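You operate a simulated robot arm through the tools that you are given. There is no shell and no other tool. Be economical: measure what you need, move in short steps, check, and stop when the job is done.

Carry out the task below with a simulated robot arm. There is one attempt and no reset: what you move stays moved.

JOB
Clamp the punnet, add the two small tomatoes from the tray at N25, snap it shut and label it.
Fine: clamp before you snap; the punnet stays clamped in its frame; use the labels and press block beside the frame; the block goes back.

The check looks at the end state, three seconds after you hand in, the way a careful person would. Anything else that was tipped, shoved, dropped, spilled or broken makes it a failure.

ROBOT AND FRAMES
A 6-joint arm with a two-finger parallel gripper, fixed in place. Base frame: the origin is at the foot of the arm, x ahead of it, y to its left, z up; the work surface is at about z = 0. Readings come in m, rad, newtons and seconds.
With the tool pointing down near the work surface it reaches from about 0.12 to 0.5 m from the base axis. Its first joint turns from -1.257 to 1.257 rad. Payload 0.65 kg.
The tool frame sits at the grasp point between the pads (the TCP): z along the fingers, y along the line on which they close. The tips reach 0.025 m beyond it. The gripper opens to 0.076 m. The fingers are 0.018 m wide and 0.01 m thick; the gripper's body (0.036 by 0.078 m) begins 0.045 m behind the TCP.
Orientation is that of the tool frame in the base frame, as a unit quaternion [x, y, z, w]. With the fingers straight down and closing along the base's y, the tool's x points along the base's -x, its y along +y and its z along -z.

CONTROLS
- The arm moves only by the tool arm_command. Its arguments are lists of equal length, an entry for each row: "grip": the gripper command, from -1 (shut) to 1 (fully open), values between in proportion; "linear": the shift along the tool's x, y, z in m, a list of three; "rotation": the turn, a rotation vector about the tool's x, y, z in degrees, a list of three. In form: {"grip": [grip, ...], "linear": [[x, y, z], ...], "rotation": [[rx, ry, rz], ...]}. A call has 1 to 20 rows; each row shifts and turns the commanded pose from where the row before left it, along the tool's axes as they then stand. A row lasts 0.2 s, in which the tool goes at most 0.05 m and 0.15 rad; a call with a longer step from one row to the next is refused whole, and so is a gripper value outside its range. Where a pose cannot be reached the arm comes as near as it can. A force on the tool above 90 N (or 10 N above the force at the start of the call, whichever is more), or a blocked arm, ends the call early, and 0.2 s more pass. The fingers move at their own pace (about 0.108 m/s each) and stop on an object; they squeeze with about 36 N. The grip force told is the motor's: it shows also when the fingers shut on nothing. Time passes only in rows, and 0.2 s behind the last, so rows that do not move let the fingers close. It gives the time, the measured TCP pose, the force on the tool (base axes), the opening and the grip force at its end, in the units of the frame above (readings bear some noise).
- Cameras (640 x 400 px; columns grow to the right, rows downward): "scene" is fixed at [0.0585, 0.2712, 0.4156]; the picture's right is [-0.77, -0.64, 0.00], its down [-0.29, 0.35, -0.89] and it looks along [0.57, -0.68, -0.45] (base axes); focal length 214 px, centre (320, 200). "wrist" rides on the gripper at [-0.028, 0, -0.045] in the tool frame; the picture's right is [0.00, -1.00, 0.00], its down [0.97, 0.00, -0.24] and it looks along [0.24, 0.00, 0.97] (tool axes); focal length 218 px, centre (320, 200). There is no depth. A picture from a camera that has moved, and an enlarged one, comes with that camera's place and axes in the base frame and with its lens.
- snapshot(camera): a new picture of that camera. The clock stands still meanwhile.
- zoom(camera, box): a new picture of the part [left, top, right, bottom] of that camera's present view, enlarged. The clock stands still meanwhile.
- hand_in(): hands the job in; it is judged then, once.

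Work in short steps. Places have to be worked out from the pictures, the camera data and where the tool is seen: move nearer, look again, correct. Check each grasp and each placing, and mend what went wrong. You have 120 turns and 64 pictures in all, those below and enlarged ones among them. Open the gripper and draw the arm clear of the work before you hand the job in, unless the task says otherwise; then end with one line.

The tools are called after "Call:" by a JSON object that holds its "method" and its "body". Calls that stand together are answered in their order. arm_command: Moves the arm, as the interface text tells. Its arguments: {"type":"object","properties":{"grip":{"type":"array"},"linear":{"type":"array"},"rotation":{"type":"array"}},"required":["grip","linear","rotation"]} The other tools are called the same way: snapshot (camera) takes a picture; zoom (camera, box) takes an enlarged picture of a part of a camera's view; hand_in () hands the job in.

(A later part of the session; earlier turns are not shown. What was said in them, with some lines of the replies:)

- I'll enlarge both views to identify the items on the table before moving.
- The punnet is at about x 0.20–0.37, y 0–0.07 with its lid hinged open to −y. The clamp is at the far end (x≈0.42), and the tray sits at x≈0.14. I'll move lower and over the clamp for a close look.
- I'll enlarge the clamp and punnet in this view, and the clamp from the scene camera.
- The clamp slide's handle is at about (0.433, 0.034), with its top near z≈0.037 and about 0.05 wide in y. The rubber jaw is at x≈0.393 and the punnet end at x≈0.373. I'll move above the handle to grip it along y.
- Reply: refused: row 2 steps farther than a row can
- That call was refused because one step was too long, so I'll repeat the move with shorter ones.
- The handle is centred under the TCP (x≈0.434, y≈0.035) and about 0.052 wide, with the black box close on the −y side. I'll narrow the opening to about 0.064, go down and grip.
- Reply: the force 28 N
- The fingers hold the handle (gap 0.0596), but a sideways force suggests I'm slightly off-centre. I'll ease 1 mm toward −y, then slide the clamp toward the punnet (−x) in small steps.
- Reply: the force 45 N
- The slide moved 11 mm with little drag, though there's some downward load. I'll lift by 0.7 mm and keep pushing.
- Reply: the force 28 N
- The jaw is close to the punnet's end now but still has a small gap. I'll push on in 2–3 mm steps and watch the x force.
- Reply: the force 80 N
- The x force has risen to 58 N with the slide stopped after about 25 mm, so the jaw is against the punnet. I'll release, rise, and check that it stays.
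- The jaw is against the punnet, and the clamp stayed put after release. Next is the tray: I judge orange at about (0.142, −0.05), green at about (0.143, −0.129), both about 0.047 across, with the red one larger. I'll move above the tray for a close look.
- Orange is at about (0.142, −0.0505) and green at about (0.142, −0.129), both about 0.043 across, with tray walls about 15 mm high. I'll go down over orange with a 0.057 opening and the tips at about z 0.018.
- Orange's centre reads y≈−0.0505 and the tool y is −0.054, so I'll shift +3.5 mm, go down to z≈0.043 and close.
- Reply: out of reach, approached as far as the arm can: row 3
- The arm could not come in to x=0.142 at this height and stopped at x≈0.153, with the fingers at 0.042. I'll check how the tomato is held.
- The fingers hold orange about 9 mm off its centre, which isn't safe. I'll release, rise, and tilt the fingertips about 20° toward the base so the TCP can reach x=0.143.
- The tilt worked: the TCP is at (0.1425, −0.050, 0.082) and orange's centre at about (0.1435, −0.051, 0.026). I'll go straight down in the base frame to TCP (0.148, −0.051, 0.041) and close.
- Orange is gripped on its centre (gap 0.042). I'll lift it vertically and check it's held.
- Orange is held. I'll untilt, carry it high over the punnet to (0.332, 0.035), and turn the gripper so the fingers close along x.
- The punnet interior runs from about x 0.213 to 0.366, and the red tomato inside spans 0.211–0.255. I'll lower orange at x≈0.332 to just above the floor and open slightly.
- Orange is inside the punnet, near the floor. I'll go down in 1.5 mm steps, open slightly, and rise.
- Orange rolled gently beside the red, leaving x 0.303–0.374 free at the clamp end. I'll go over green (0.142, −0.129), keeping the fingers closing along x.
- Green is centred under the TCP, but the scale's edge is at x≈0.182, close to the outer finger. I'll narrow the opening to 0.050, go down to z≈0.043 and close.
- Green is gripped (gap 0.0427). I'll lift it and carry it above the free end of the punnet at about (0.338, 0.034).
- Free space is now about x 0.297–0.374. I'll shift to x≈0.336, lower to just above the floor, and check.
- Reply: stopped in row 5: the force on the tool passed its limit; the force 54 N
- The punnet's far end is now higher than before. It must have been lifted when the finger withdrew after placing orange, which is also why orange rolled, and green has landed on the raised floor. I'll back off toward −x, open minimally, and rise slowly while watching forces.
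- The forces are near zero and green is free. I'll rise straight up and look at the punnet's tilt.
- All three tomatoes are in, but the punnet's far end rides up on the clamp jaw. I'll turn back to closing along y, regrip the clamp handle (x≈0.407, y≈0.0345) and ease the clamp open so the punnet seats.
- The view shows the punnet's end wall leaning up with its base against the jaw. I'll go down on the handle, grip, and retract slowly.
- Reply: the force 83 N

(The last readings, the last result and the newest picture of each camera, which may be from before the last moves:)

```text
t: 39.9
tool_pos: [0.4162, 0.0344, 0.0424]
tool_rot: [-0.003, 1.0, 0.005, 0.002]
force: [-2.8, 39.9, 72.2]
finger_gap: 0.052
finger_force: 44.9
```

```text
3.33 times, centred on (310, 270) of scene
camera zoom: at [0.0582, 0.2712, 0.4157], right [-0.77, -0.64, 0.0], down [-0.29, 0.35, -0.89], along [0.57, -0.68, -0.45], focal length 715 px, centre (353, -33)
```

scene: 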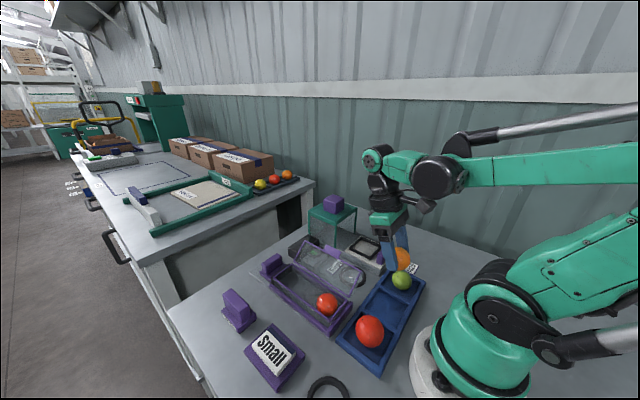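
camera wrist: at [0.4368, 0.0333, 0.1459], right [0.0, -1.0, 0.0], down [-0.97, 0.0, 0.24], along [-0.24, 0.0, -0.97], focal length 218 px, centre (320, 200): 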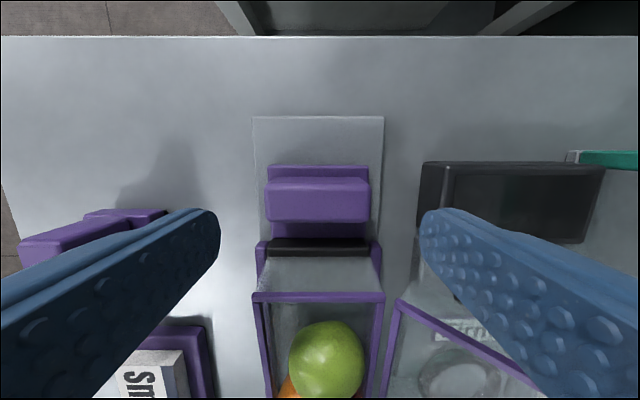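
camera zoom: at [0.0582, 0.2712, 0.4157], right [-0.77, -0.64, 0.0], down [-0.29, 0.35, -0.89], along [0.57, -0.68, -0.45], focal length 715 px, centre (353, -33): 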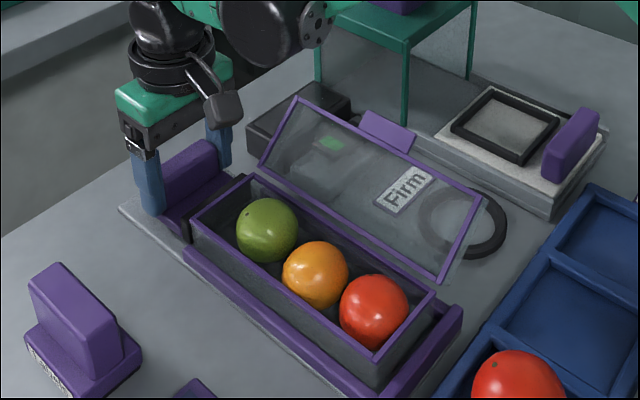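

The far end has dropped almost to its original level. I'll relieve the downward load by 1.5 mm and retract a bit more to let it seat fully.

Call:
{"method": "arm_command", "body": {"grip": [-1, -1, -1, -1, -1], "linear": [[0, 0, -0.0015], [-0.003, 0, 0], [-0.003, 0, 0], [-0.003, 0, 0], [0, 0, 0]], "rotation": [[0, 0, 0], [0, 0, 0], [0, 0, 0], [0, 0, 0], [0, 0, 0]]}}

Call:
{"method": "zoom", "body": {"camera": "scene", "box": [240, 210, 380, 330]}}

```text
t: 41.1
tool_pos: [0.4254, 0.0349, 0.0439]
tool_rot: [-0.003, 1.0, 0.005, 0.002]
force: [-0.8, 49.1, 58.6]
finger_gap: 0.052
finger_force: 45.3
```

```text
3.33 times, centred on (310, 270) of scene
camera zoom: at [0.0583, 0.2712, 0.4157], right [-0.77, -0.64, 0.0], down [-0.29, 0.35, -0.89], along [0.57, -0.68, -0.45], focal length 715 px, centre (353, -33)
```

zoom: 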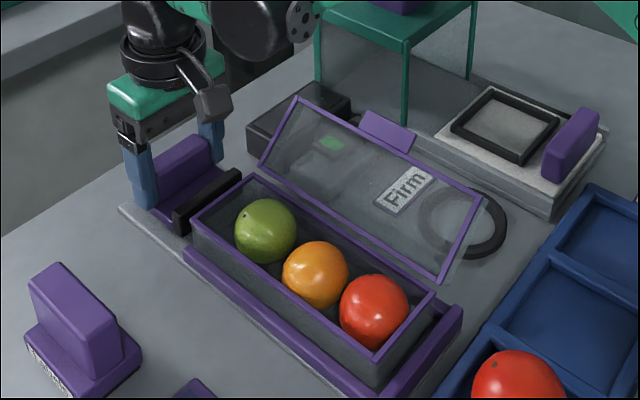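

The punnet looks seated, though about 5 mm toward the clamp. I'll push the clamp back in slowly until the force rises, easing the downward and sideways load.

Call:
{"method": "arm_command", "body": {"grip": [-1, -1, -1, -1, -1, -1, -1], "linear": [[0, 0.0015, -0.001], [0.003, 0, 0], [0.003, 0, 0], [0.003, 0, 0], [0.003, 0, 0], [0.002, 0, 0], [0, 0, 0]], "rotation": [[0, 0, 0], [0, 0, 0], [0, 0, 0], [0, 0, 0], [0, 0, 0], [0, 0, 0], [0, 0, 0]]}}

Call:
{"method": "zoom", "body": {"camera": "scene", "box": [240, 210, 380, 330]}}

```text
t: 42.7
tool_pos: [0.4106, 0.0343, 0.0432]
tool_rot: [-0.001, 1.0, 0.002, 0.001]
force: [4.1, 34.5, -77.5]
finger_gap: 0.0522
finger_force: 44.7
```

```text
3.33 times, centred on (310, 270) of scene
camera zoom: at [0.0587, 0.2712, 0.4156], right [-0.77, -0.64, 0.0], down [-0.29, 0.35, -0.89], along [0.57, -0.68, -0.46], focal length 715 px, centre (353, -33)
```

zoom: 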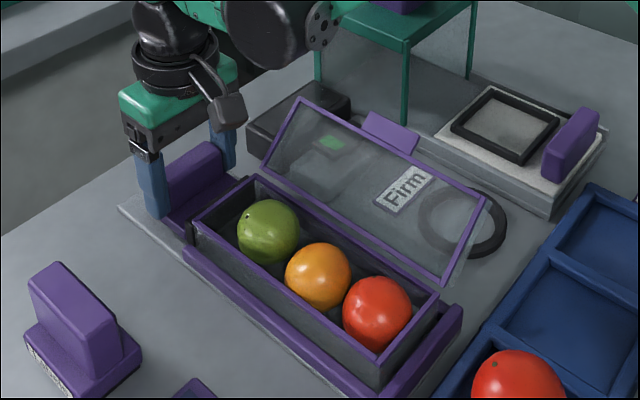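

The punnet is sliding back with the jaw and the x force is still only 4 N. I'll ease the vertical load and keep going in small steps.

Call:
{"method": "arm_command", "body": {"grip": [-1, -1, -1, -1, -1], "linear": [[0, 0.001, 0.001], [0.002, 0, 0], [0.002, 0, 0], [0.001, 0, 0], [0, 0, 0]], "rotation": [[0, 0, 0], [0, 0, 0], [0, 0, 0], [0, 0, 0], [0, 0, 0]]}}

```text
t: 43.9
tool_pos: [0.4066, 0.0346, 0.042]
tool_rot: [-0.001, 1.0, 0.002, 0.002]
force: [-0.1, 23.6, 54.8]
finger_gap: 0.052
finger_force: 45.5
```

There's still no x resistance, so I'll push on in small steps with half a millimetre of lift.

Call:
{"method": "arm_command", "body": {"grip": [-1, -1, -1, -1, -1], "linear": [[0, 0.0007, -0.0006], [0.0015, 0, 0], [0.0015, 0, 0], [0.0015, 0, 0], [0, 0, 0]], "rotation": [[0, 0, 0], [0, 0, 0], [0, 0, 0], [0, 0, 0], [0, 0, 0]]}}

Call:
{"method": "zoom", "body": {"camera": "scene", "box": [240, 210, 380, 330]}}

```text
t: 45.1
tool_pos: [0.4049, 0.0347, 0.0437]
tool_rot: [-0.001, 1.0, 0.003, 0.009]
force: [58.8, 22.0, -51.6]
finger_gap: 0.0517
finger_force: 45.2
```

```text
3.33 times, centred on (310, 270) of scene
camera zoom: at [0.0586, 0.2712, 0.4156], right [-0.77, -0.64, 0.0], down [-0.29, 0.35, -0.89], along [0.57, -0.68, -0.46], focal length 715 px, centre (353, -33)
```

zoom: 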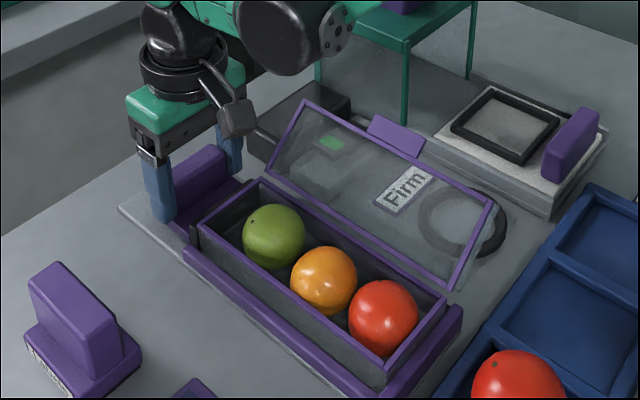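

The clamp is tight again (58 N in x) and the punnet is back at its original clamped position and level. I'll release, rise, shut the gripper and move to the −y side of the open lid, above (0.285, −0.09).

Call:
{"method": "arm_command", "body": {"grip": [0.75, 0.75, 0.75, 0.75, 0.75, 0.75, -1, -1, -1, -1, -1], "linear": [[0, 0, 0], [0, 0, 0], [0, 0, -0.03], [0, 0, -0.045], [0, 0, -0.045], [0.03, -0.03, 0], [0.03, -0.03, 0], [0.03, -0.03, 0], [0.03, -0.03, 0], [0, -0.004, 0], [0, 0, 0]], "rotation": [[0, 0, 0], [0, 0, 0], [0, 0, 0], [0, 0, 0], [0, 0, 0], [0, 0, 0], [0, 0, 0], [0, 0, 0], [0, 0, 0], [0, 0, 0], [0, 0, 0]]}}

Call:
{"method": "snapshot", "body": {"camera": "wrist"}}

```text
t: 47.5
tool_pos: [0.2799, -0.0893, 0.164]
tool_rot: [0.0, 1.0, 0.001, 0.002]
force: [0.5, -0.9, 0.5]
finger_gap: 0.0001
finger_force: 23.4
```

```text
21 pictures are left
camera wrist: at [0.3072, -0.089, 0.2103], right [0.0, -1.0, 0.0], down [-0.97, 0.0, 0.24], along [-0.24, 0.0, -0.97], focal length 218 px, centre (320, 200)
```

wrist: 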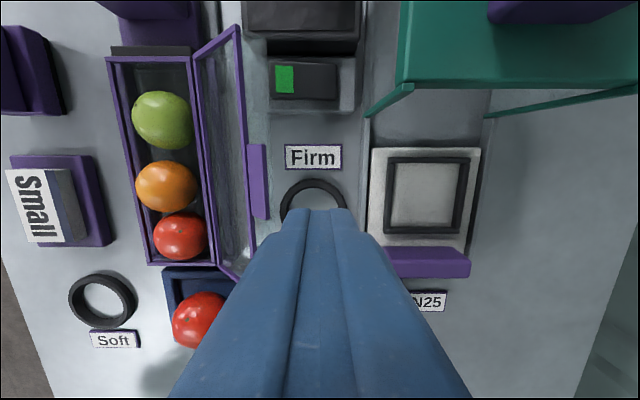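

The lid's tab is at about x=0.287 with its outer end at y≈−0.059, so there's clearance. I'll lower the closed fingers (tips at z≈0.06) and sweep +y to swing the lid up.

Call:
{"method": "arm_command", "body": {"grip": [-1, -1, -1, -1, -1, -1, -1, -1, -1, -1], "linear": [[-0.007, 0, 0.03], [0, 0, 0.03], [0, 0, 0.018], [0, 0.01, 0], [0, 0.008, 0], [0, 0.008, 0], [0, 0.008, 0], [0, 0.008, 0], [0, 0.008, 0], [0, 0, 0]], "rotation": [[0, 0, 0], [0, 0, 0], [0, 0, 0], [0, 0, 0], [0, 0, 0], [0, 0, 0], [0, 0, 0], [0, 0, 0], [0, 0, 0], [0, 0, 0]]}}

Call:
{"method": "zoom", "body": {"camera": "scene", "box": [220, 180, 400, 330]}}

```text
t: 49.7
tool_pos: [0.2883, -0.0371, 0.0853]
tool_rot: [-0.003, 1.0, 0.004, 0.002]
force: [0.9, -1.0, -0.3]
finger_gap: 0.0
finger_force: 23.3
```

```text
2.67 times, centred on (310, 255) of scene
camera zoom: at [0.0584, 0.2713, 0.4156], right [-0.77, -0.64, 0.0], down [-0.29, 0.35, -0.89], along [0.57, -0.68, -0.45], focal length 572 px, centre (347, 53)
```

zoom: 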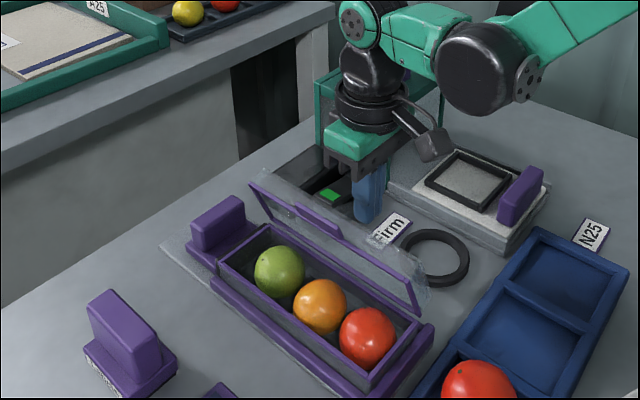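

The lid is swinging up freely, at roughly 70° now. I'll keep sweeping.

Call:
{"method": "arm_command", "body": {"grip": [-1, -1, -1, -1, -1, -1], "linear": [[0, 0.008, 0], [0, 0.008, 0], [0, 0.008, 0], [0, 0.006, 0], [0, 0, 0], [0, 0, 0]], "rotation": [[0, 0, 0], [0, 0, 0], [0, 0, 0], [0, 0, 0], [0, 0, 0], [0, 0, 0]]}}

Call:
{"method": "zoom", "body": {"camera": "scene", "box": [220, 180, 400, 330]}}

```text
t: 51.1
tool_pos: [0.2877, -0.0098, 0.0855]
tool_rot: [0.0, 1.0, 0.001, 0.002]
force: [0.1, 0.2, 0.1]
finger_gap: 0.0
finger_force: 24.2
```

```text
2.67 times, centred on (310, 255) of scene
camera zoom: at [0.0585, 0.2712, 0.4156], right [-0.77, -0.64, 0.0], down [-0.29, 0.35, -0.89], along [0.57, -0.68, -0.45], focal length 572 px, centre (347, 53)
```

zoom: 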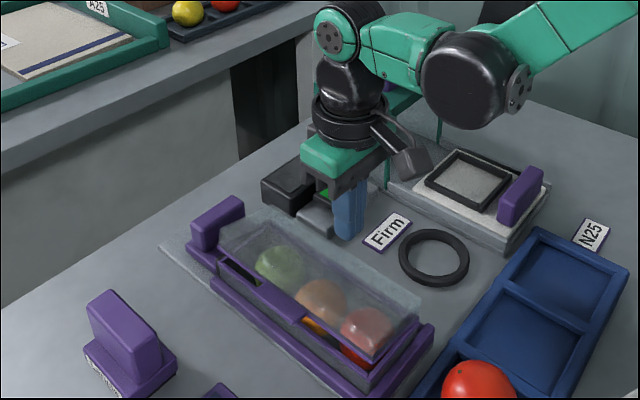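

The domed lid has fallen over and is nearly closed, with the tab edge slightly ajar. I'll rise, move above the lid's +y edge, and look before pressing.

Call:
{"method": "arm_command", "body": {"grip": [-1, -1, -1, -1, -1], "linear": [[0, 0, -0.03], [0, 0, -0.025], [0, 0.03, 0], [0, 0.03, 0], [0, 0, 0]], "rotation": [[0, 0, 0], [0, 0, 0], [0, 0, 0], [0, 0, 0], [0, 0, 0]]}}

Call:
{"method": "snapshot", "body": {"camera": "wrist"}}

```text
t: 52.3
tool_pos: [0.2881, 0.0502, 0.1402]
tool_rot: [0.0, 1.0, 0.001, 0.003]
force: [-0.6, -0.7, 1.1]
finger_gap: 0.0
finger_force: 23.1
```

```text
18 pictures are left
camera wrist: at [0.315, 0.0494, 0.187], right [0.0, -1.0, 0.0], down [-0.97, 0.0, 0.24], along [-0.24, 0.0, -0.97], focal length 218 px, centre (320, 200)
```

wrist: 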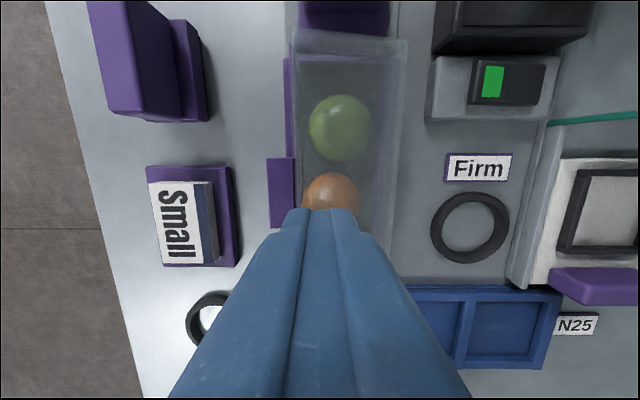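

The tab is at x≈0.286, y 0.067–0.084, and the dome top spans y≈0.004–0.064. I'll press down on the dome near the tab edge (y≈0.052) in small steps until the force rises.

Call:
{"method": "arm_command", "body": {"grip": [-1, -1, -1, -1, -1, -1, -1, -1], "linear": [[0, 0.002, 0.02], [0, 0, 0.01], [0, 0, 0.004], [0, 0, 0.004], [0, 0, 0.004], [0, 0, 0.004], [0, 0, 0.003], [0, 0, 0]], "rotation": [[0, 0, 0], [0, 0, 0], [0, 0, 0], [0, 0, 0], [0, 0, 0], [0, 0, 0], [0, 0, 0], [0, 0, 0]]}}

```text
t: 54.1
tool_pos: [0.2874, 0.0527, 0.0912]
tool_rot: [0.0, 1.0, 0.001, 0.001]
force: [0.1, -0.1, 1.0]
finger_gap: 0.0002
finger_force: 23.7
```

There's no contact yet with the tips at z≈0.066, so I'll continue in 3 mm steps.

Call:
{"method": "arm_command", "body": {"grip": [-1, -1, -1, -1, -1], "linear": [[0, 0, 0.003], [0, 0, 0.003], [0, 0, 0.003], [0, 0, 0.002], [0, 0, 0]], "rotation": [[0, 0, 0], [0, 0, 0], [0, 0, 0], [0, 0, 0], [0, 0, 0]]}}

Call:
{"method": "zoom", "body": {"camera": "scene", "box": [220, 190, 380, 310]}}

```text
t: 55.3
tool_pos: [0.2891, 0.0526, 0.08]
tool_rot: [-0.001, 1.0, 0.001, 0.002]
force: [4.4, 3.2, 24.4]
finger_gap: 0.0
finger_force: 24.0
```

```text
3.33 times, centred on (300, 250) of scene
camera zoom: at [0.0584, 0.2712, 0.4157], right [-0.77, -0.64, 0.0], down [-0.29, 0.35, -0.89], along [0.57, -0.68, -0.45], focal length 715 px, centre (387, 33)
```

zoom: 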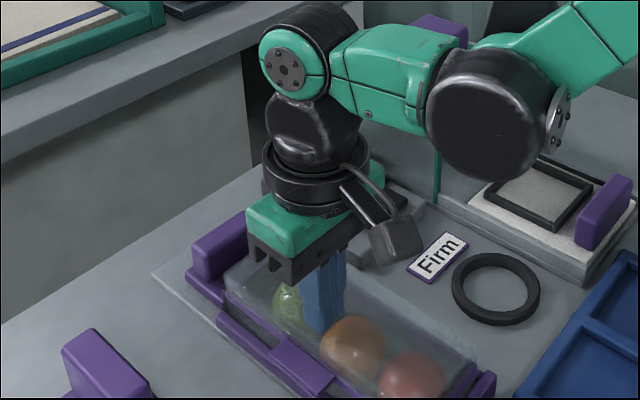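

Contact with 24 N at tip z≈0.055, and the lid edge has come down. I'll press harder in 1 mm steps to snap it.

Call:
{"method": "arm_command", "body": {"grip": [-1, -1, -1, -1], "linear": [[0, 0, 0.001], [0, 0, 0.001], [0, 0, 0.001], [0, 0, 0]], "rotation": [[0, 0, 0], [0, 0, 0], [0, 0, 0], [0, 0, 0]]}}

```text
t: 56.3
tool_pos: [0.2887, 0.0526, 0.0783]
tool_rot: [-0.001, 1.0, 0.001, 0.003]
force: [10.9, 8.9, 71.0]
finger_gap: 0.0
finger_force: 23.0
```

I pressed to 71 N and the lid is firm. I'll rise and inspect.

Call:
{"method": "arm_command", "body": {"grip": [-1, -1, -1, -1], "linear": [[0, 0, -0.02], [-0.03, 0.03, -0.02], [0, 0.03, -0.03], [0, 0, 0]], "rotation": [[0, 0, 0], [0, 0, 0], [0, 0, 0], [0, 0, 0]]}}

Call:
{"method": "zoom", "body": {"camera": "scene", "box": [240, 200, 380, 330]}}

```text
t: 57.3
tool_pos: [0.318, 0.1125, 0.1476]
tool_rot: [-0.001, 1.0, 0.001, 0.003]
force: [-0.1, 0.3, 0.3]
finger_gap: 0.0001
finger_force: 23.5
```

```text
3.08 times, centred on (310, 265) of scene
camera zoom: at [0.0585, 0.2712, 0.4156], right [-0.77, -0.64, 0.0], down [-0.29, 0.35, -0.89], along [0.57, -0.68, -0.45], focal length 660 px, centre (351, 0)
```

zoom: 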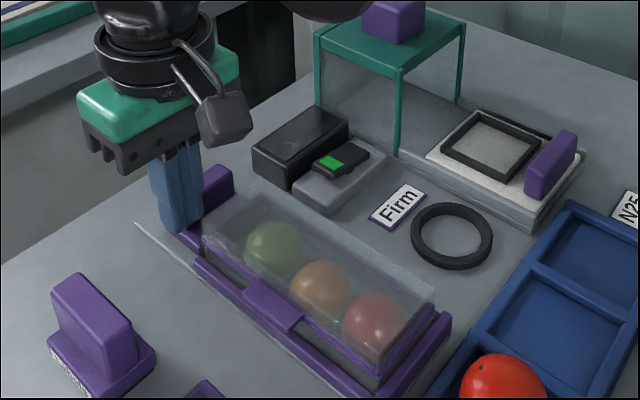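

The lid is shut with its tab down over the edge. Now I'll look closely at the label stack from above (0.25, 0.15).

Call:
{"method": "arm_command", "body": {"grip": [0.5, 0.5, 0.5, 0.5], "linear": [[0.034, 0.02, 0], [0.034, 0.02, 0], [0, 0, 0.015], [0, 0, 0]], "rotation": [[0, 0, 0], [0, 0, 0], [0, 0, 0], [0, 0, 0]]}}

Call:
{"method": "snapshot", "body": {"camera": "wrist"}}

Call:
{"method": "zoom", "body": {"camera": "scene", "box": [205, 270, 325, 400]}}

```text
t: 58.3
tool_pos: [0.2482, 0.1536, 0.1311]
tool_rot: [0.0, 1.0, 0.001, 0.002]
force: [0.0, 0.6, -0.1]
finger_gap: 0.0572
finger_force: 0.1
```

```text
15 pictures are left
camera wrist: at [0.2757, 0.153, 0.1776], right [0.0, -1.0, 0.0], down [-0.97, 0.0, 0.24], along [-0.24, 0.0, -0.97], focal length 218 px, centre (320, 200)
```

wrist: 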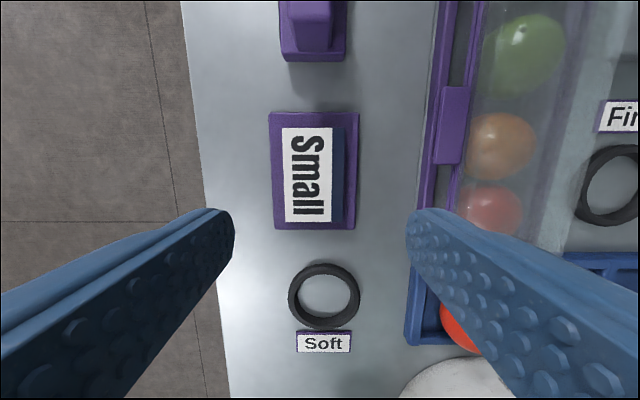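

```text
3.08 times, centred on (265, 335) of scene
camera zoom: at [0.0585, 0.2712, 0.4156], right [-0.77, -0.64, 0.0], down [-0.29, 0.35, -0.89], along [0.57, -0.68, -0.45], focal length 660 px, centre (489, -215)
```

zoom: 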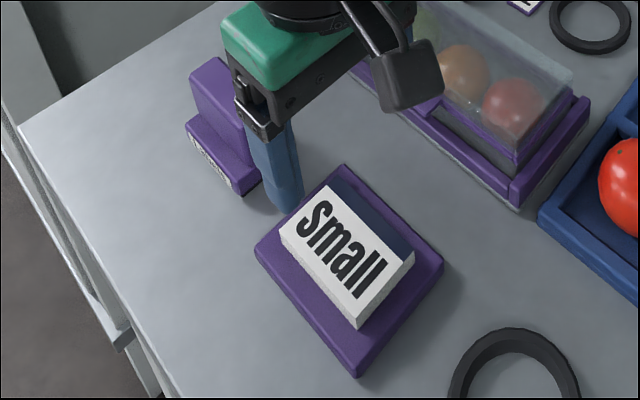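

The press block has a printed strip on its side. I'll enlarge it, and the stack's edge, to understand how a label is taken.

Call:
{"method": "zoom", "body": {"camera": "scene", "box": [232, 285, 272, 340]}}

Call:
{"method": "zoom", "body": {"camera": "wrist", "box": [255, 100, 375, 240]}}

```text
7.27 times, centred on (252, 312) of scene
camera zoom: at [0.0585, 0.2712, 0.4156], right [-0.77, -0.64, 0.0], down [-0.29, 0.35, -0.89], along [0.57, -0.68, -0.45], focal length 1560 px, centre (814, -618)
```

zoom: 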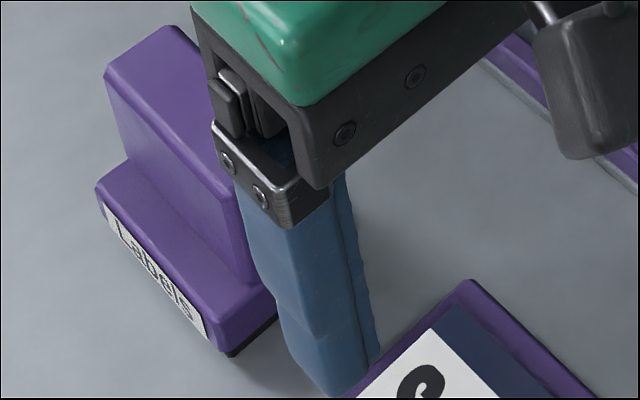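

```text
2.86 times, centred on (315, 170) of wrist
camera zoom: at [0.2757, 0.153, 0.1776], right [0.0, -1.0, 0.0], down [-0.97, 0.0, 0.24], along [-0.24, 0.0, -0.97], focal length 624 px, centre (334, 286)
```

zoom: 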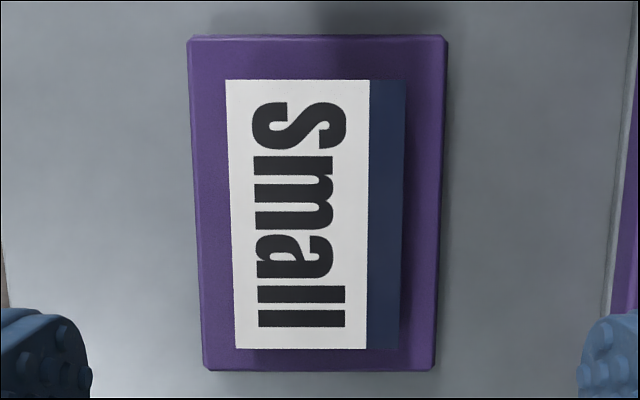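

The block is marked "Labels" and has a dark tacky pad underneath. So the block picks a label off the stack, centred at about (0.256, 0.1575), and presses it on the lid. I'll move above the block to measure it.

Call:
{"method": "arm_command", "body": {"grip": [0.5, 0.5, 0.5, 0.5, 0.5], "linear": [[0, 0, -0.03], [-0.04, 0.003, 0], [-0.04, 0.003, 0], [-0.03, 0.003, 0], [0, 0, 0]], "rotation": [[0, 0, 0], [0, 0, 0], [0, 0, 0], [0, 0, 0], [0, 0, 0]]}}

Call:
{"method": "snapshot", "body": {"camera": "wrist"}}

```text
t: 59.5
tool_pos: [0.3619, 0.1627, 0.1637]
tool_rot: [-0.001, 1.0, 0.0, 0.002]
force: [0.1, 0.7, -0.1]
finger_gap: 0.057
finger_force: 0.0
```

```text
11 pictures are left
camera wrist: at [0.3884, 0.1608, 0.2097], right [0.0, -1.0, 0.0], down [-0.97, 0.0, 0.24], along [-0.24, 0.0, -0.97], focal length 218 px, centre (320, 200)
```

wrist: 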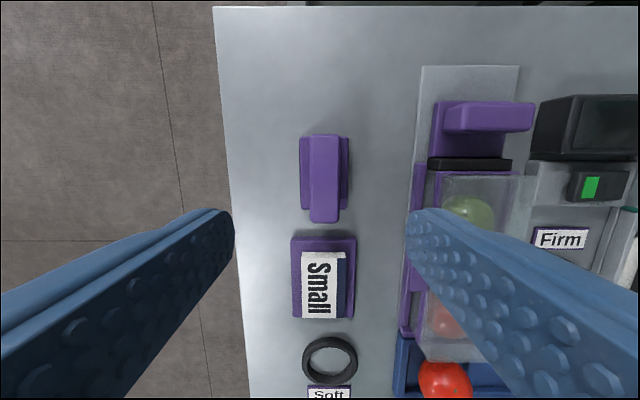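

The block's fin is about 0.02 thick, centred near (0.3635, 0.158), with its top at z≈0.048 and the base top at z≈0.02. I'll go down to z≈0.049 and grip the fin along y.

Call:
{"method": "arm_command", "body": {"grip": [0.5, 0.5, 0.5, 0.5, 0.5, -1, -1, -1], "linear": [[-0.002, -0.0035, 0.04], [0, 0, 0.04], [0, 0, 0.025], [0, 0, 0.009], [0, 0, 0], [0, 0, 0], [0, 0, 0], [0, 0, 0]], "rotation": [[0, 0, 0], [0, 0, 0], [0, 0, 0], [0, 0, 0], [0, 0, 0], [0, 0, 0], [0, 0, 0], [0, 0, 0]]}}

Call:
{"method": "snapshot", "body": {"camera": "wrist"}}

```text
t: 61.3
tool_pos: [0.3622, 0.1596, 0.0498]
tool_rot: [0.0, 1.0, 0.0, 0.002]
force: [-0.5, -0.7, -0.4]
finger_gap: 0.0213
finger_force: 35.9
```

```text
10 pictures are left
camera wrist: at [0.3903, 0.1596, 0.0962], right [0.0, -1.0, 0.0], down [-0.97, 0.0, 0.24], along [-0.24, 0.0, -0.97], focal length 218 px, centre (320, 200)
```

wrist: 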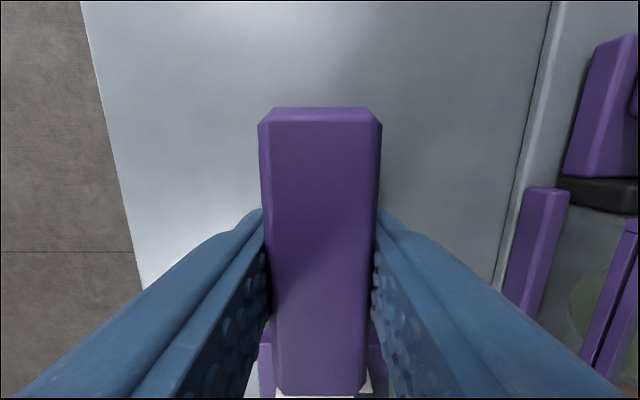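

The block is gripped (gap 0.0213, 36 N), with its centre about 4 mm beyond the TCP in x. I'll lift, carry it over the label stack to TCP (0.252, 0.1578), and come down to just above it.

Call:
{"method": "arm_command", "body": {"grip": [-1, -1, -1, -1, -1, -1, -1, -1], "linear": [[0, 0, -0.03], [0, 0, -0.04], [0.037, -0.0006, 0], [0.037, -0.0006, 0], [0.036, -0.0006, 0], [0, 0, 0.025], [0, 0, 0.01], [0, 0, 0]], "rotation": [[0, 0, 0], [0, 0, 0], [0, 0, 0], [0, 0, 0], [0, 0, 0], [0, 0, 0], [0, 0, 0], [0, 0, 0]]}}

Call:
{"method": "zoom", "body": {"camera": "scene", "box": [205, 270, 325, 400]}}

```text
t: 63.1
tool_pos: [0.2513, 0.1557, 0.0827]
tool_rot: [0.0, 1.0, 0.0, 0.002]
force: [0.6, 0.0, -1.4]
finger_gap: 0.0213
finger_force: 36.2
```

```text
3.08 times, centred on (265, 335) of scene
camera zoom: at [0.0585, 0.2712, 0.4156], right [-0.77, -0.64, 0.0], down [-0.29, 0.35, -0.89], along [0.57, -0.68, -0.45], focal length 660 px, centre (489, -215)
```

zoom: 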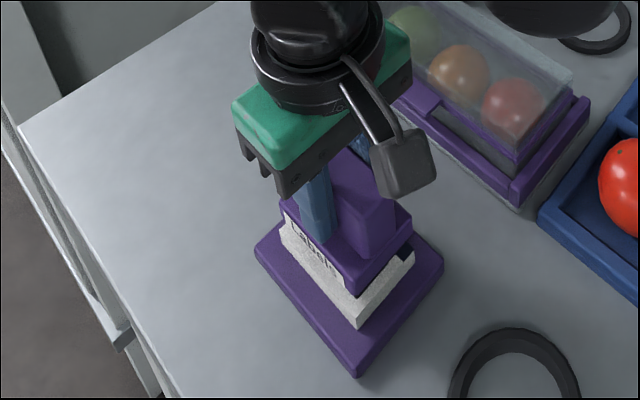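

The block sits squarely over the stack. I'll lower it in small steps until contact.

Call:
{"method": "arm_command", "body": {"grip": [-1, -1, -1, -1, -1, -1], "linear": [[0.001, 0, 0.004], [0, 0.001, 0.004], [0, 0, 0.002], [0, 0, 0.002], [0, 0, 0.001], [0, 0, 0]], "rotation": [[0, 0, 0], [0, 0, 0], [0, 0, 0], [0, 0, 0], [0, 0, 0], [0, 0, 0]]}}

```text
t: 64.5
tool_pos: [0.2506, 0.1568, 0.0699]
tool_rot: [-0.001, 1.0, 0.001, 0.002]
force: [1.8, 4.2, 35.5]
finger_gap: 0.0213
finger_force: 35.9
```

The block has made contact at 35 N, so the stack top is at z≈0.02. I'll hold briefly, then lift and check that a label came with it.

Call:
{"method": "arm_command", "body": {"grip": [-1, -1, -1, -1, -1, -1], "linear": [[0, 0, 0], [0, 0, 0], [0, 0, -0.02], [0, 0, -0.03], [0, 0, -0.02], [0, 0, 0]], "rotation": [[0, 0, 0], [0, 0, 0], [0, 0, 0], [0, 0, 0], [0, 0, 0], [0, 0, 0]]}}

Call:
{"method": "zoom", "body": {"camera": "scene", "box": [205, 270, 325, 400]}}

```text
t: 65.9
tool_pos: [0.2514, 0.1566, 0.1404]
tool_rot: [0.001, 1.0, 0.001, 0.002]
force: [0.1, 0.4, -1.1]
finger_gap: 0.0213
finger_force: 36.3
```

```text
3.08 times, centred on (265, 335) of scene
camera zoom: at [0.0585, 0.2712, 0.4156], right [-0.77, -0.64, 0.0], down [-0.29, 0.35, -0.89], along [0.57, -0.68, -0.45], focal length 660 px, centre (489, -215)
```

zoom: 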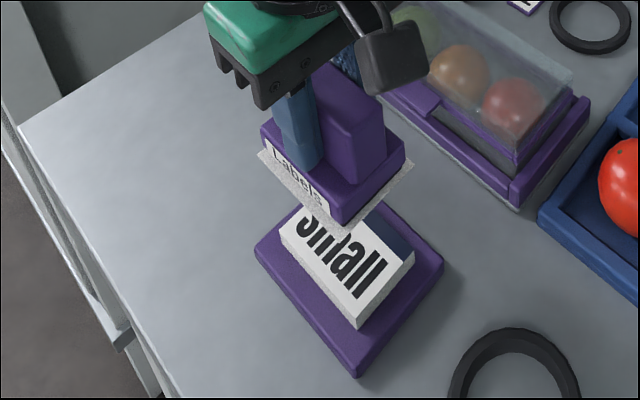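

A label sheet is on the block's underside. I'll carry it over the lid centre, label at about (0.293, 0.034), so TCP (0.288, 0.033), and go down to just above the lid top (z≈0.054).

Call:
{"method": "arm_command", "body": {"grip": [-1, -1, -1, -1, -1, -1, -1], "linear": [[-0.012, -0.041, 0], [-0.012, -0.041, 0], [-0.013, -0.0415, 0], [0, 0, 0], [0, 0, 0.02], [0, 0, 0.007], [0, 0, 0]], "rotation": [[0, 0, 0], [0, 0, 0], [0, 0, 0], [0, 0, 0], [0, 0, 0], [0, 0, 0], [0, 0, 0]]}}

Call:
{"method": "zoom", "body": {"camera": "scene", "box": [240, 200, 380, 330]}}

```text
t: 67.5
tool_pos: [0.2872, 0.0331, 0.1132]
tool_rot: [-0.001, 1.0, 0.001, 0.002]
force: [0.5, 0.3, -0.8]
finger_gap: 0.0215
finger_force: 36.0
```

```text
3.08 times, centred on (310, 265) of scene
camera zoom: at [0.0585, 0.2712, 0.4156], right [-0.77, -0.64, 0.0], down [-0.29, 0.35, -0.89], along [0.57, -0.68, -0.45], focal length 660 px, centre (351, 0)
```

zoom: 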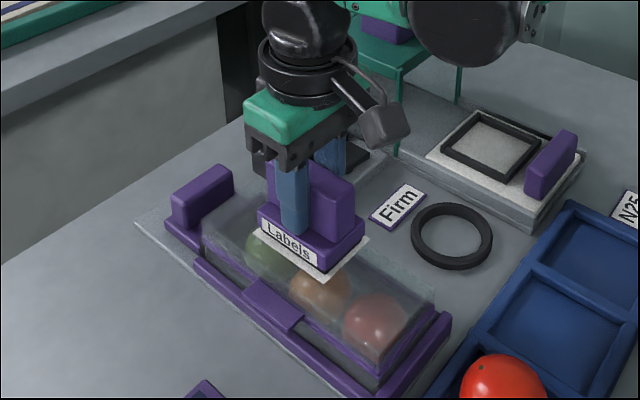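

The label sits over the middle of the lid with about 1 cm left to go. I'll lower in small steps until firm contact.

Call:
{"method": "arm_command", "body": {"grip": [-1, -1, -1, -1, -1, -1, -1], "linear": [[0, 0, 0.003], [0, 0, 0.003], [0, 0, 0.0015], [0, 0, 0.0015], [0, 0, 0.001], [0, 0, 0.001], [0, 0, 0]], "rotation": [[0, 0, 0], [0, 0, 0], [0, 0, 0], [0, 0, 0], [0, 0, 0], [0, 0, 0], [0, 0, 0]]}}

```text
t: 69.1
tool_pos: [0.2877, 0.0334, 0.1034]
tool_rot: [0.0, 1.0, 0.0, 0.002]
force: [-2.4, -0.8, 29.9]
finger_gap: 0.0216
finger_force: 36.5
```

The block is pressing at 30 N. I'll press a little harder, hold, then lift and check that the label stayed.

Call:
{"method": "arm_command", "body": {"grip": [-1, -1, -1, -1, -1, -1, -1, -1], "linear": [[0, 0, 0.001], [0, 0, 0], [0, 0, 0], [0, 0, 0], [0, 0, -0.01], [0, 0, -0.03], [0, 0.04, -0.01], [0, 0.04, 0]], "rotation": [[0, 0, 0], [0, 0, 0], [0, 0, 0], [0, 0, 0], [0, 0, 0], [0, 0, 0], [0, 0, 0], [0, 0, 0]]}}

Call:
{"method": "snapshot", "body": {"camera": "scene"}}

```text
t: 70.9
tool_pos: [0.2871, 0.1136, 0.1566]
tool_rot: [0.0, 1.0, 0.001, 0.002]
force: [0.0, 0.2, -1.4]
finger_gap: 0.0214
finger_force: 36.1
```

```text
6 pictures are left
```

scene: 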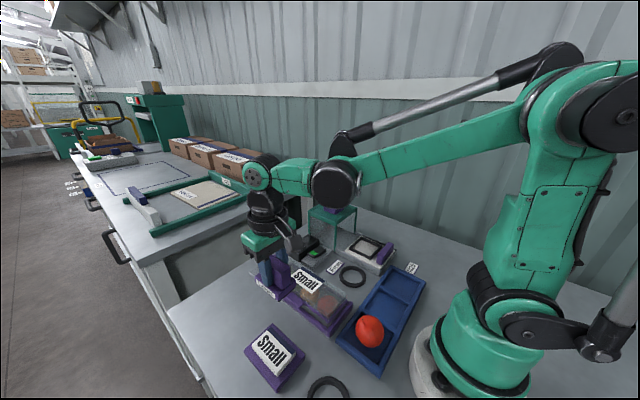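

The label is on the lid. I'll take the block back to its original spot at TCP (0.362, 0.1596).

Call:
{"method": "arm_command", "body": {"grip": [-1, -1, -1, -1, -1, -1, -1], "linear": [[-0.037, 0.023, 0], [-0.038, 0.023, 0], [0, 0, 0.035], [0, 0, 0.035], [0, 0, 0.025], [0, 0, 0.006], [0, 0, 0]], "rotation": [[0, 0, 0], [0, 0, 0], [0, 0, 0], [0, 0, 0], [0, 0, 0], [0, 0, 0], [0, 0, 0]]}}

```text
t: 72.5
tool_pos: [0.3639, 0.1618, 0.053]
tool_rot: [0.0, 1.0, 0.0, 0.002]
force: [-0.1, 0.3, -1.0]
finger_gap: 0.0218
finger_force: 36.2
```

The block is about 3 mm above the table. I'll correct the last 2 mm sideways, lower to contact, open, and rise.

Call:
{"method": "arm_command", "body": {"grip": [-1, -1, -1, -1], "linear": [[0.0015, -0.0015, 0.0015], [0, 0, 0.001], [0, 0, 0.0007], [0, 0, 0]], "rotation": [[0, 0, 0], [0, 0, 0], [0, 0, 0], [0, 0, 0]]}}

```text
t: 73.5
tool_pos: [0.3619, 0.1599, 0.0477]
tool_rot: [0.0, 1.0, 0.001, 0.002]
force: [-0.7, -0.5, -0.5]
finger_gap: 0.0211
finger_force: 36.2
```

There's no contact force yet (readings carry about 1 mm of noise), so I'll lower further in 0.7 mm steps.

Call:
{"method": "arm_command", "body": {"grip": [-1, -1, -1], "linear": [[0, 0, 0.0007], [0, 0, 0.0007], [0, 0, 0]], "rotation": [[0, 0, 0], [0, 0, 0], [0, 0, 0]]}}

```text
t: 74.3
tool_pos: [0.3607, 0.1581, 0.0449]
tool_rot: [0.0, 1.0, 0.002, 0.002]
force: [0.7, 0.0, -0.5]
finger_gap: 0.0216
finger_force: 35.8
```

Still no contact, so the block probably slid up slightly in the grip while pressing. I'll keep lowering gently.

Call:
{"method": "arm_command", "body": {"grip": [-1, -1, -1, -1], "linear": [[0, 0, 0.0007], [0, 0, 0.0007], [0, 0, 0.0007], [0, 0, 0]], "rotation": [[0, 0, 0], [0, 0, 0], [0, 0, 0], [0, 0, 0]]}}

Call:
{"method": "zoom", "body": {"camera": "scene", "box": [200, 240, 300, 350]}}

```text
t: 75.3
tool_pos: [0.362, 0.1592, 0.0436]
tool_rot: [0.0, 1.0, 0.001, 0.001]
force: [-7.4, -7.7, 71.3]
finger_gap: 0.0217
finger_force: 35.6
```

```text
3.64 times, centred on (250, 295) of scene
camera zoom: at [0.0583, 0.2711, 0.4158], right [-0.77, -0.64, 0.0], down [-0.29, 0.35, -0.89], along [0.57, -0.68, -0.45], focal length 780 px, centre (574, -146)
```

zoom: 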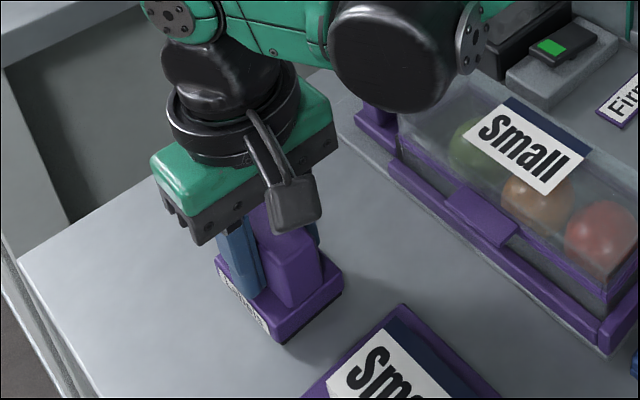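

The block is on the table now (71 N) and the label lies flat on the lid. I'll ease up 1 mm, open, and rise clear.

Call:
{"method": "arm_command", "body": {"grip": [-1, 0.2, 0.2, 0.2, 0.2, 0.2, 0.2, 0.2], "linear": [[0, 0, -0.001], [0, 0, 0], [0, 0, 0], [0, 0, -0.03], [0, 0, -0.045], [0, 0, -0.045], [0, 0, -0.04], [0, 0, 0]], "rotation": [[0, 0, 0], [0, 0, 0], [0, 0, 0], [0, 0, 0], [0, 0, 0], [0, 0, 0], [0, 0, 0], [0, 0, 0]]}}

Call:
{"method": "snapshot", "body": {"camera": "wrist"}}

Call:
{"method": "zoom", "body": {"camera": "scene", "box": [220, 210, 380, 340]}}

```text
t: 77.1
tool_pos: [0.359, 0.1581, 0.205]
tool_rot: [0.0, 1.0, 0.001, 0.002]
force: [-1.0, 0.1, -0.2]
finger_gap: 0.0457
finger_force: 0.0
```

```text
4 pictures are left
camera wrist: at [0.3859, 0.1583, 0.2518], right [0.0, -1.0, 0.0], down [-0.97, 0.0, 0.24], along [-0.24, 0.0, -0.97], focal length 218 px, centre (320, 200)
```

wrist: 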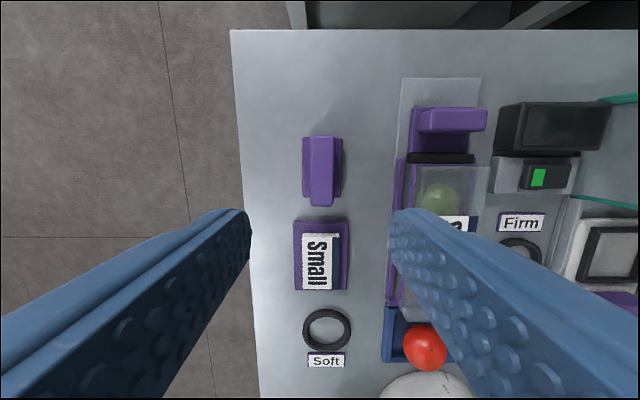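

```text
3.08 times, centred on (300, 275) of scene
camera zoom: at [0.0585, 0.2712, 0.4156], right [-0.77, -0.64, 0.0], down [-0.29, 0.35, -0.89], along [0.57, -0.68, -0.45], focal length 660 px, centre (382, -31)
```

zoom: 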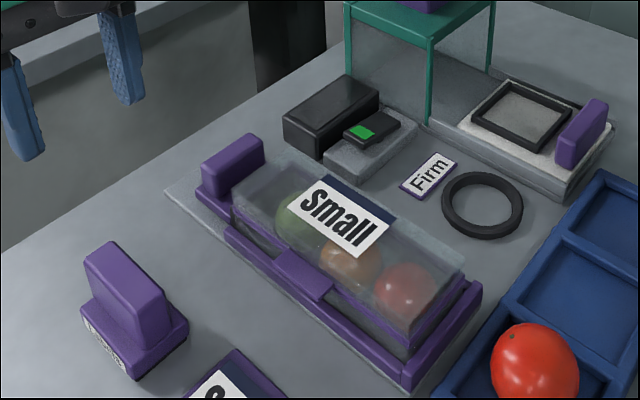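

Everything is in place and the block stands back at its spot. I'll take one close look at the lid seam and the clamp jaw.

Call:
{"method": "zoom", "body": {"camera": "scene", "box": [265, 245, 345, 335]}}

```text
4.44 times, centred on (305, 290) of scene
camera zoom: at [0.0585, 0.2712, 0.4156], right [-0.77, -0.64, 0.0], down [-0.29, 0.35, -0.89], along [0.57, -0.68, -0.45], focal length 953 px, centre (387, -200)
```

zoom: 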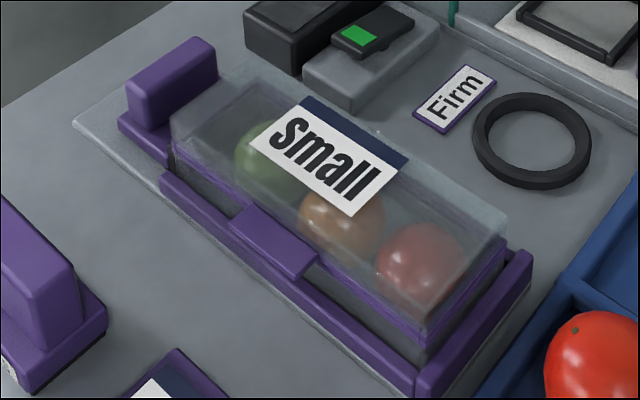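

The lid is seated evenly all round with the tab over the rail side, the jaw is tight on the punnet, and the label lies flat. I'll open the gripper, draw up, and hand in.

Call:
{"method": "arm_command", "body": {"grip": [1, 1, 1], "linear": [[0, 0, -0.04], [0, 0, -0.03], [0, 0, 0]], "rotation": [[0, 0, 0], [0, 0, 0], [0, 0, 0]]}}

Call:
{"method": "hand_in", "body": {}}

```text
t: 77.9
tool_pos: [0.3582, 0.1571, 0.2734]
tool_rot: [0.0, 1.0, 0.001, 0.002]
force: [-0.3, -0.1, 0.0]
finger_gap: 0.0761
finger_force: 0.1
```

```text
The job is handed in.
```

The job is handed in: the punnet is clamped, the two small tomatoes are in, the lid is pressed shut and labelled "Small", and the block is back in its place; the punnet's clamp end lifted while I was loading, so I opened the clamp, reseated the punnet and clamped it again before closing the lid.
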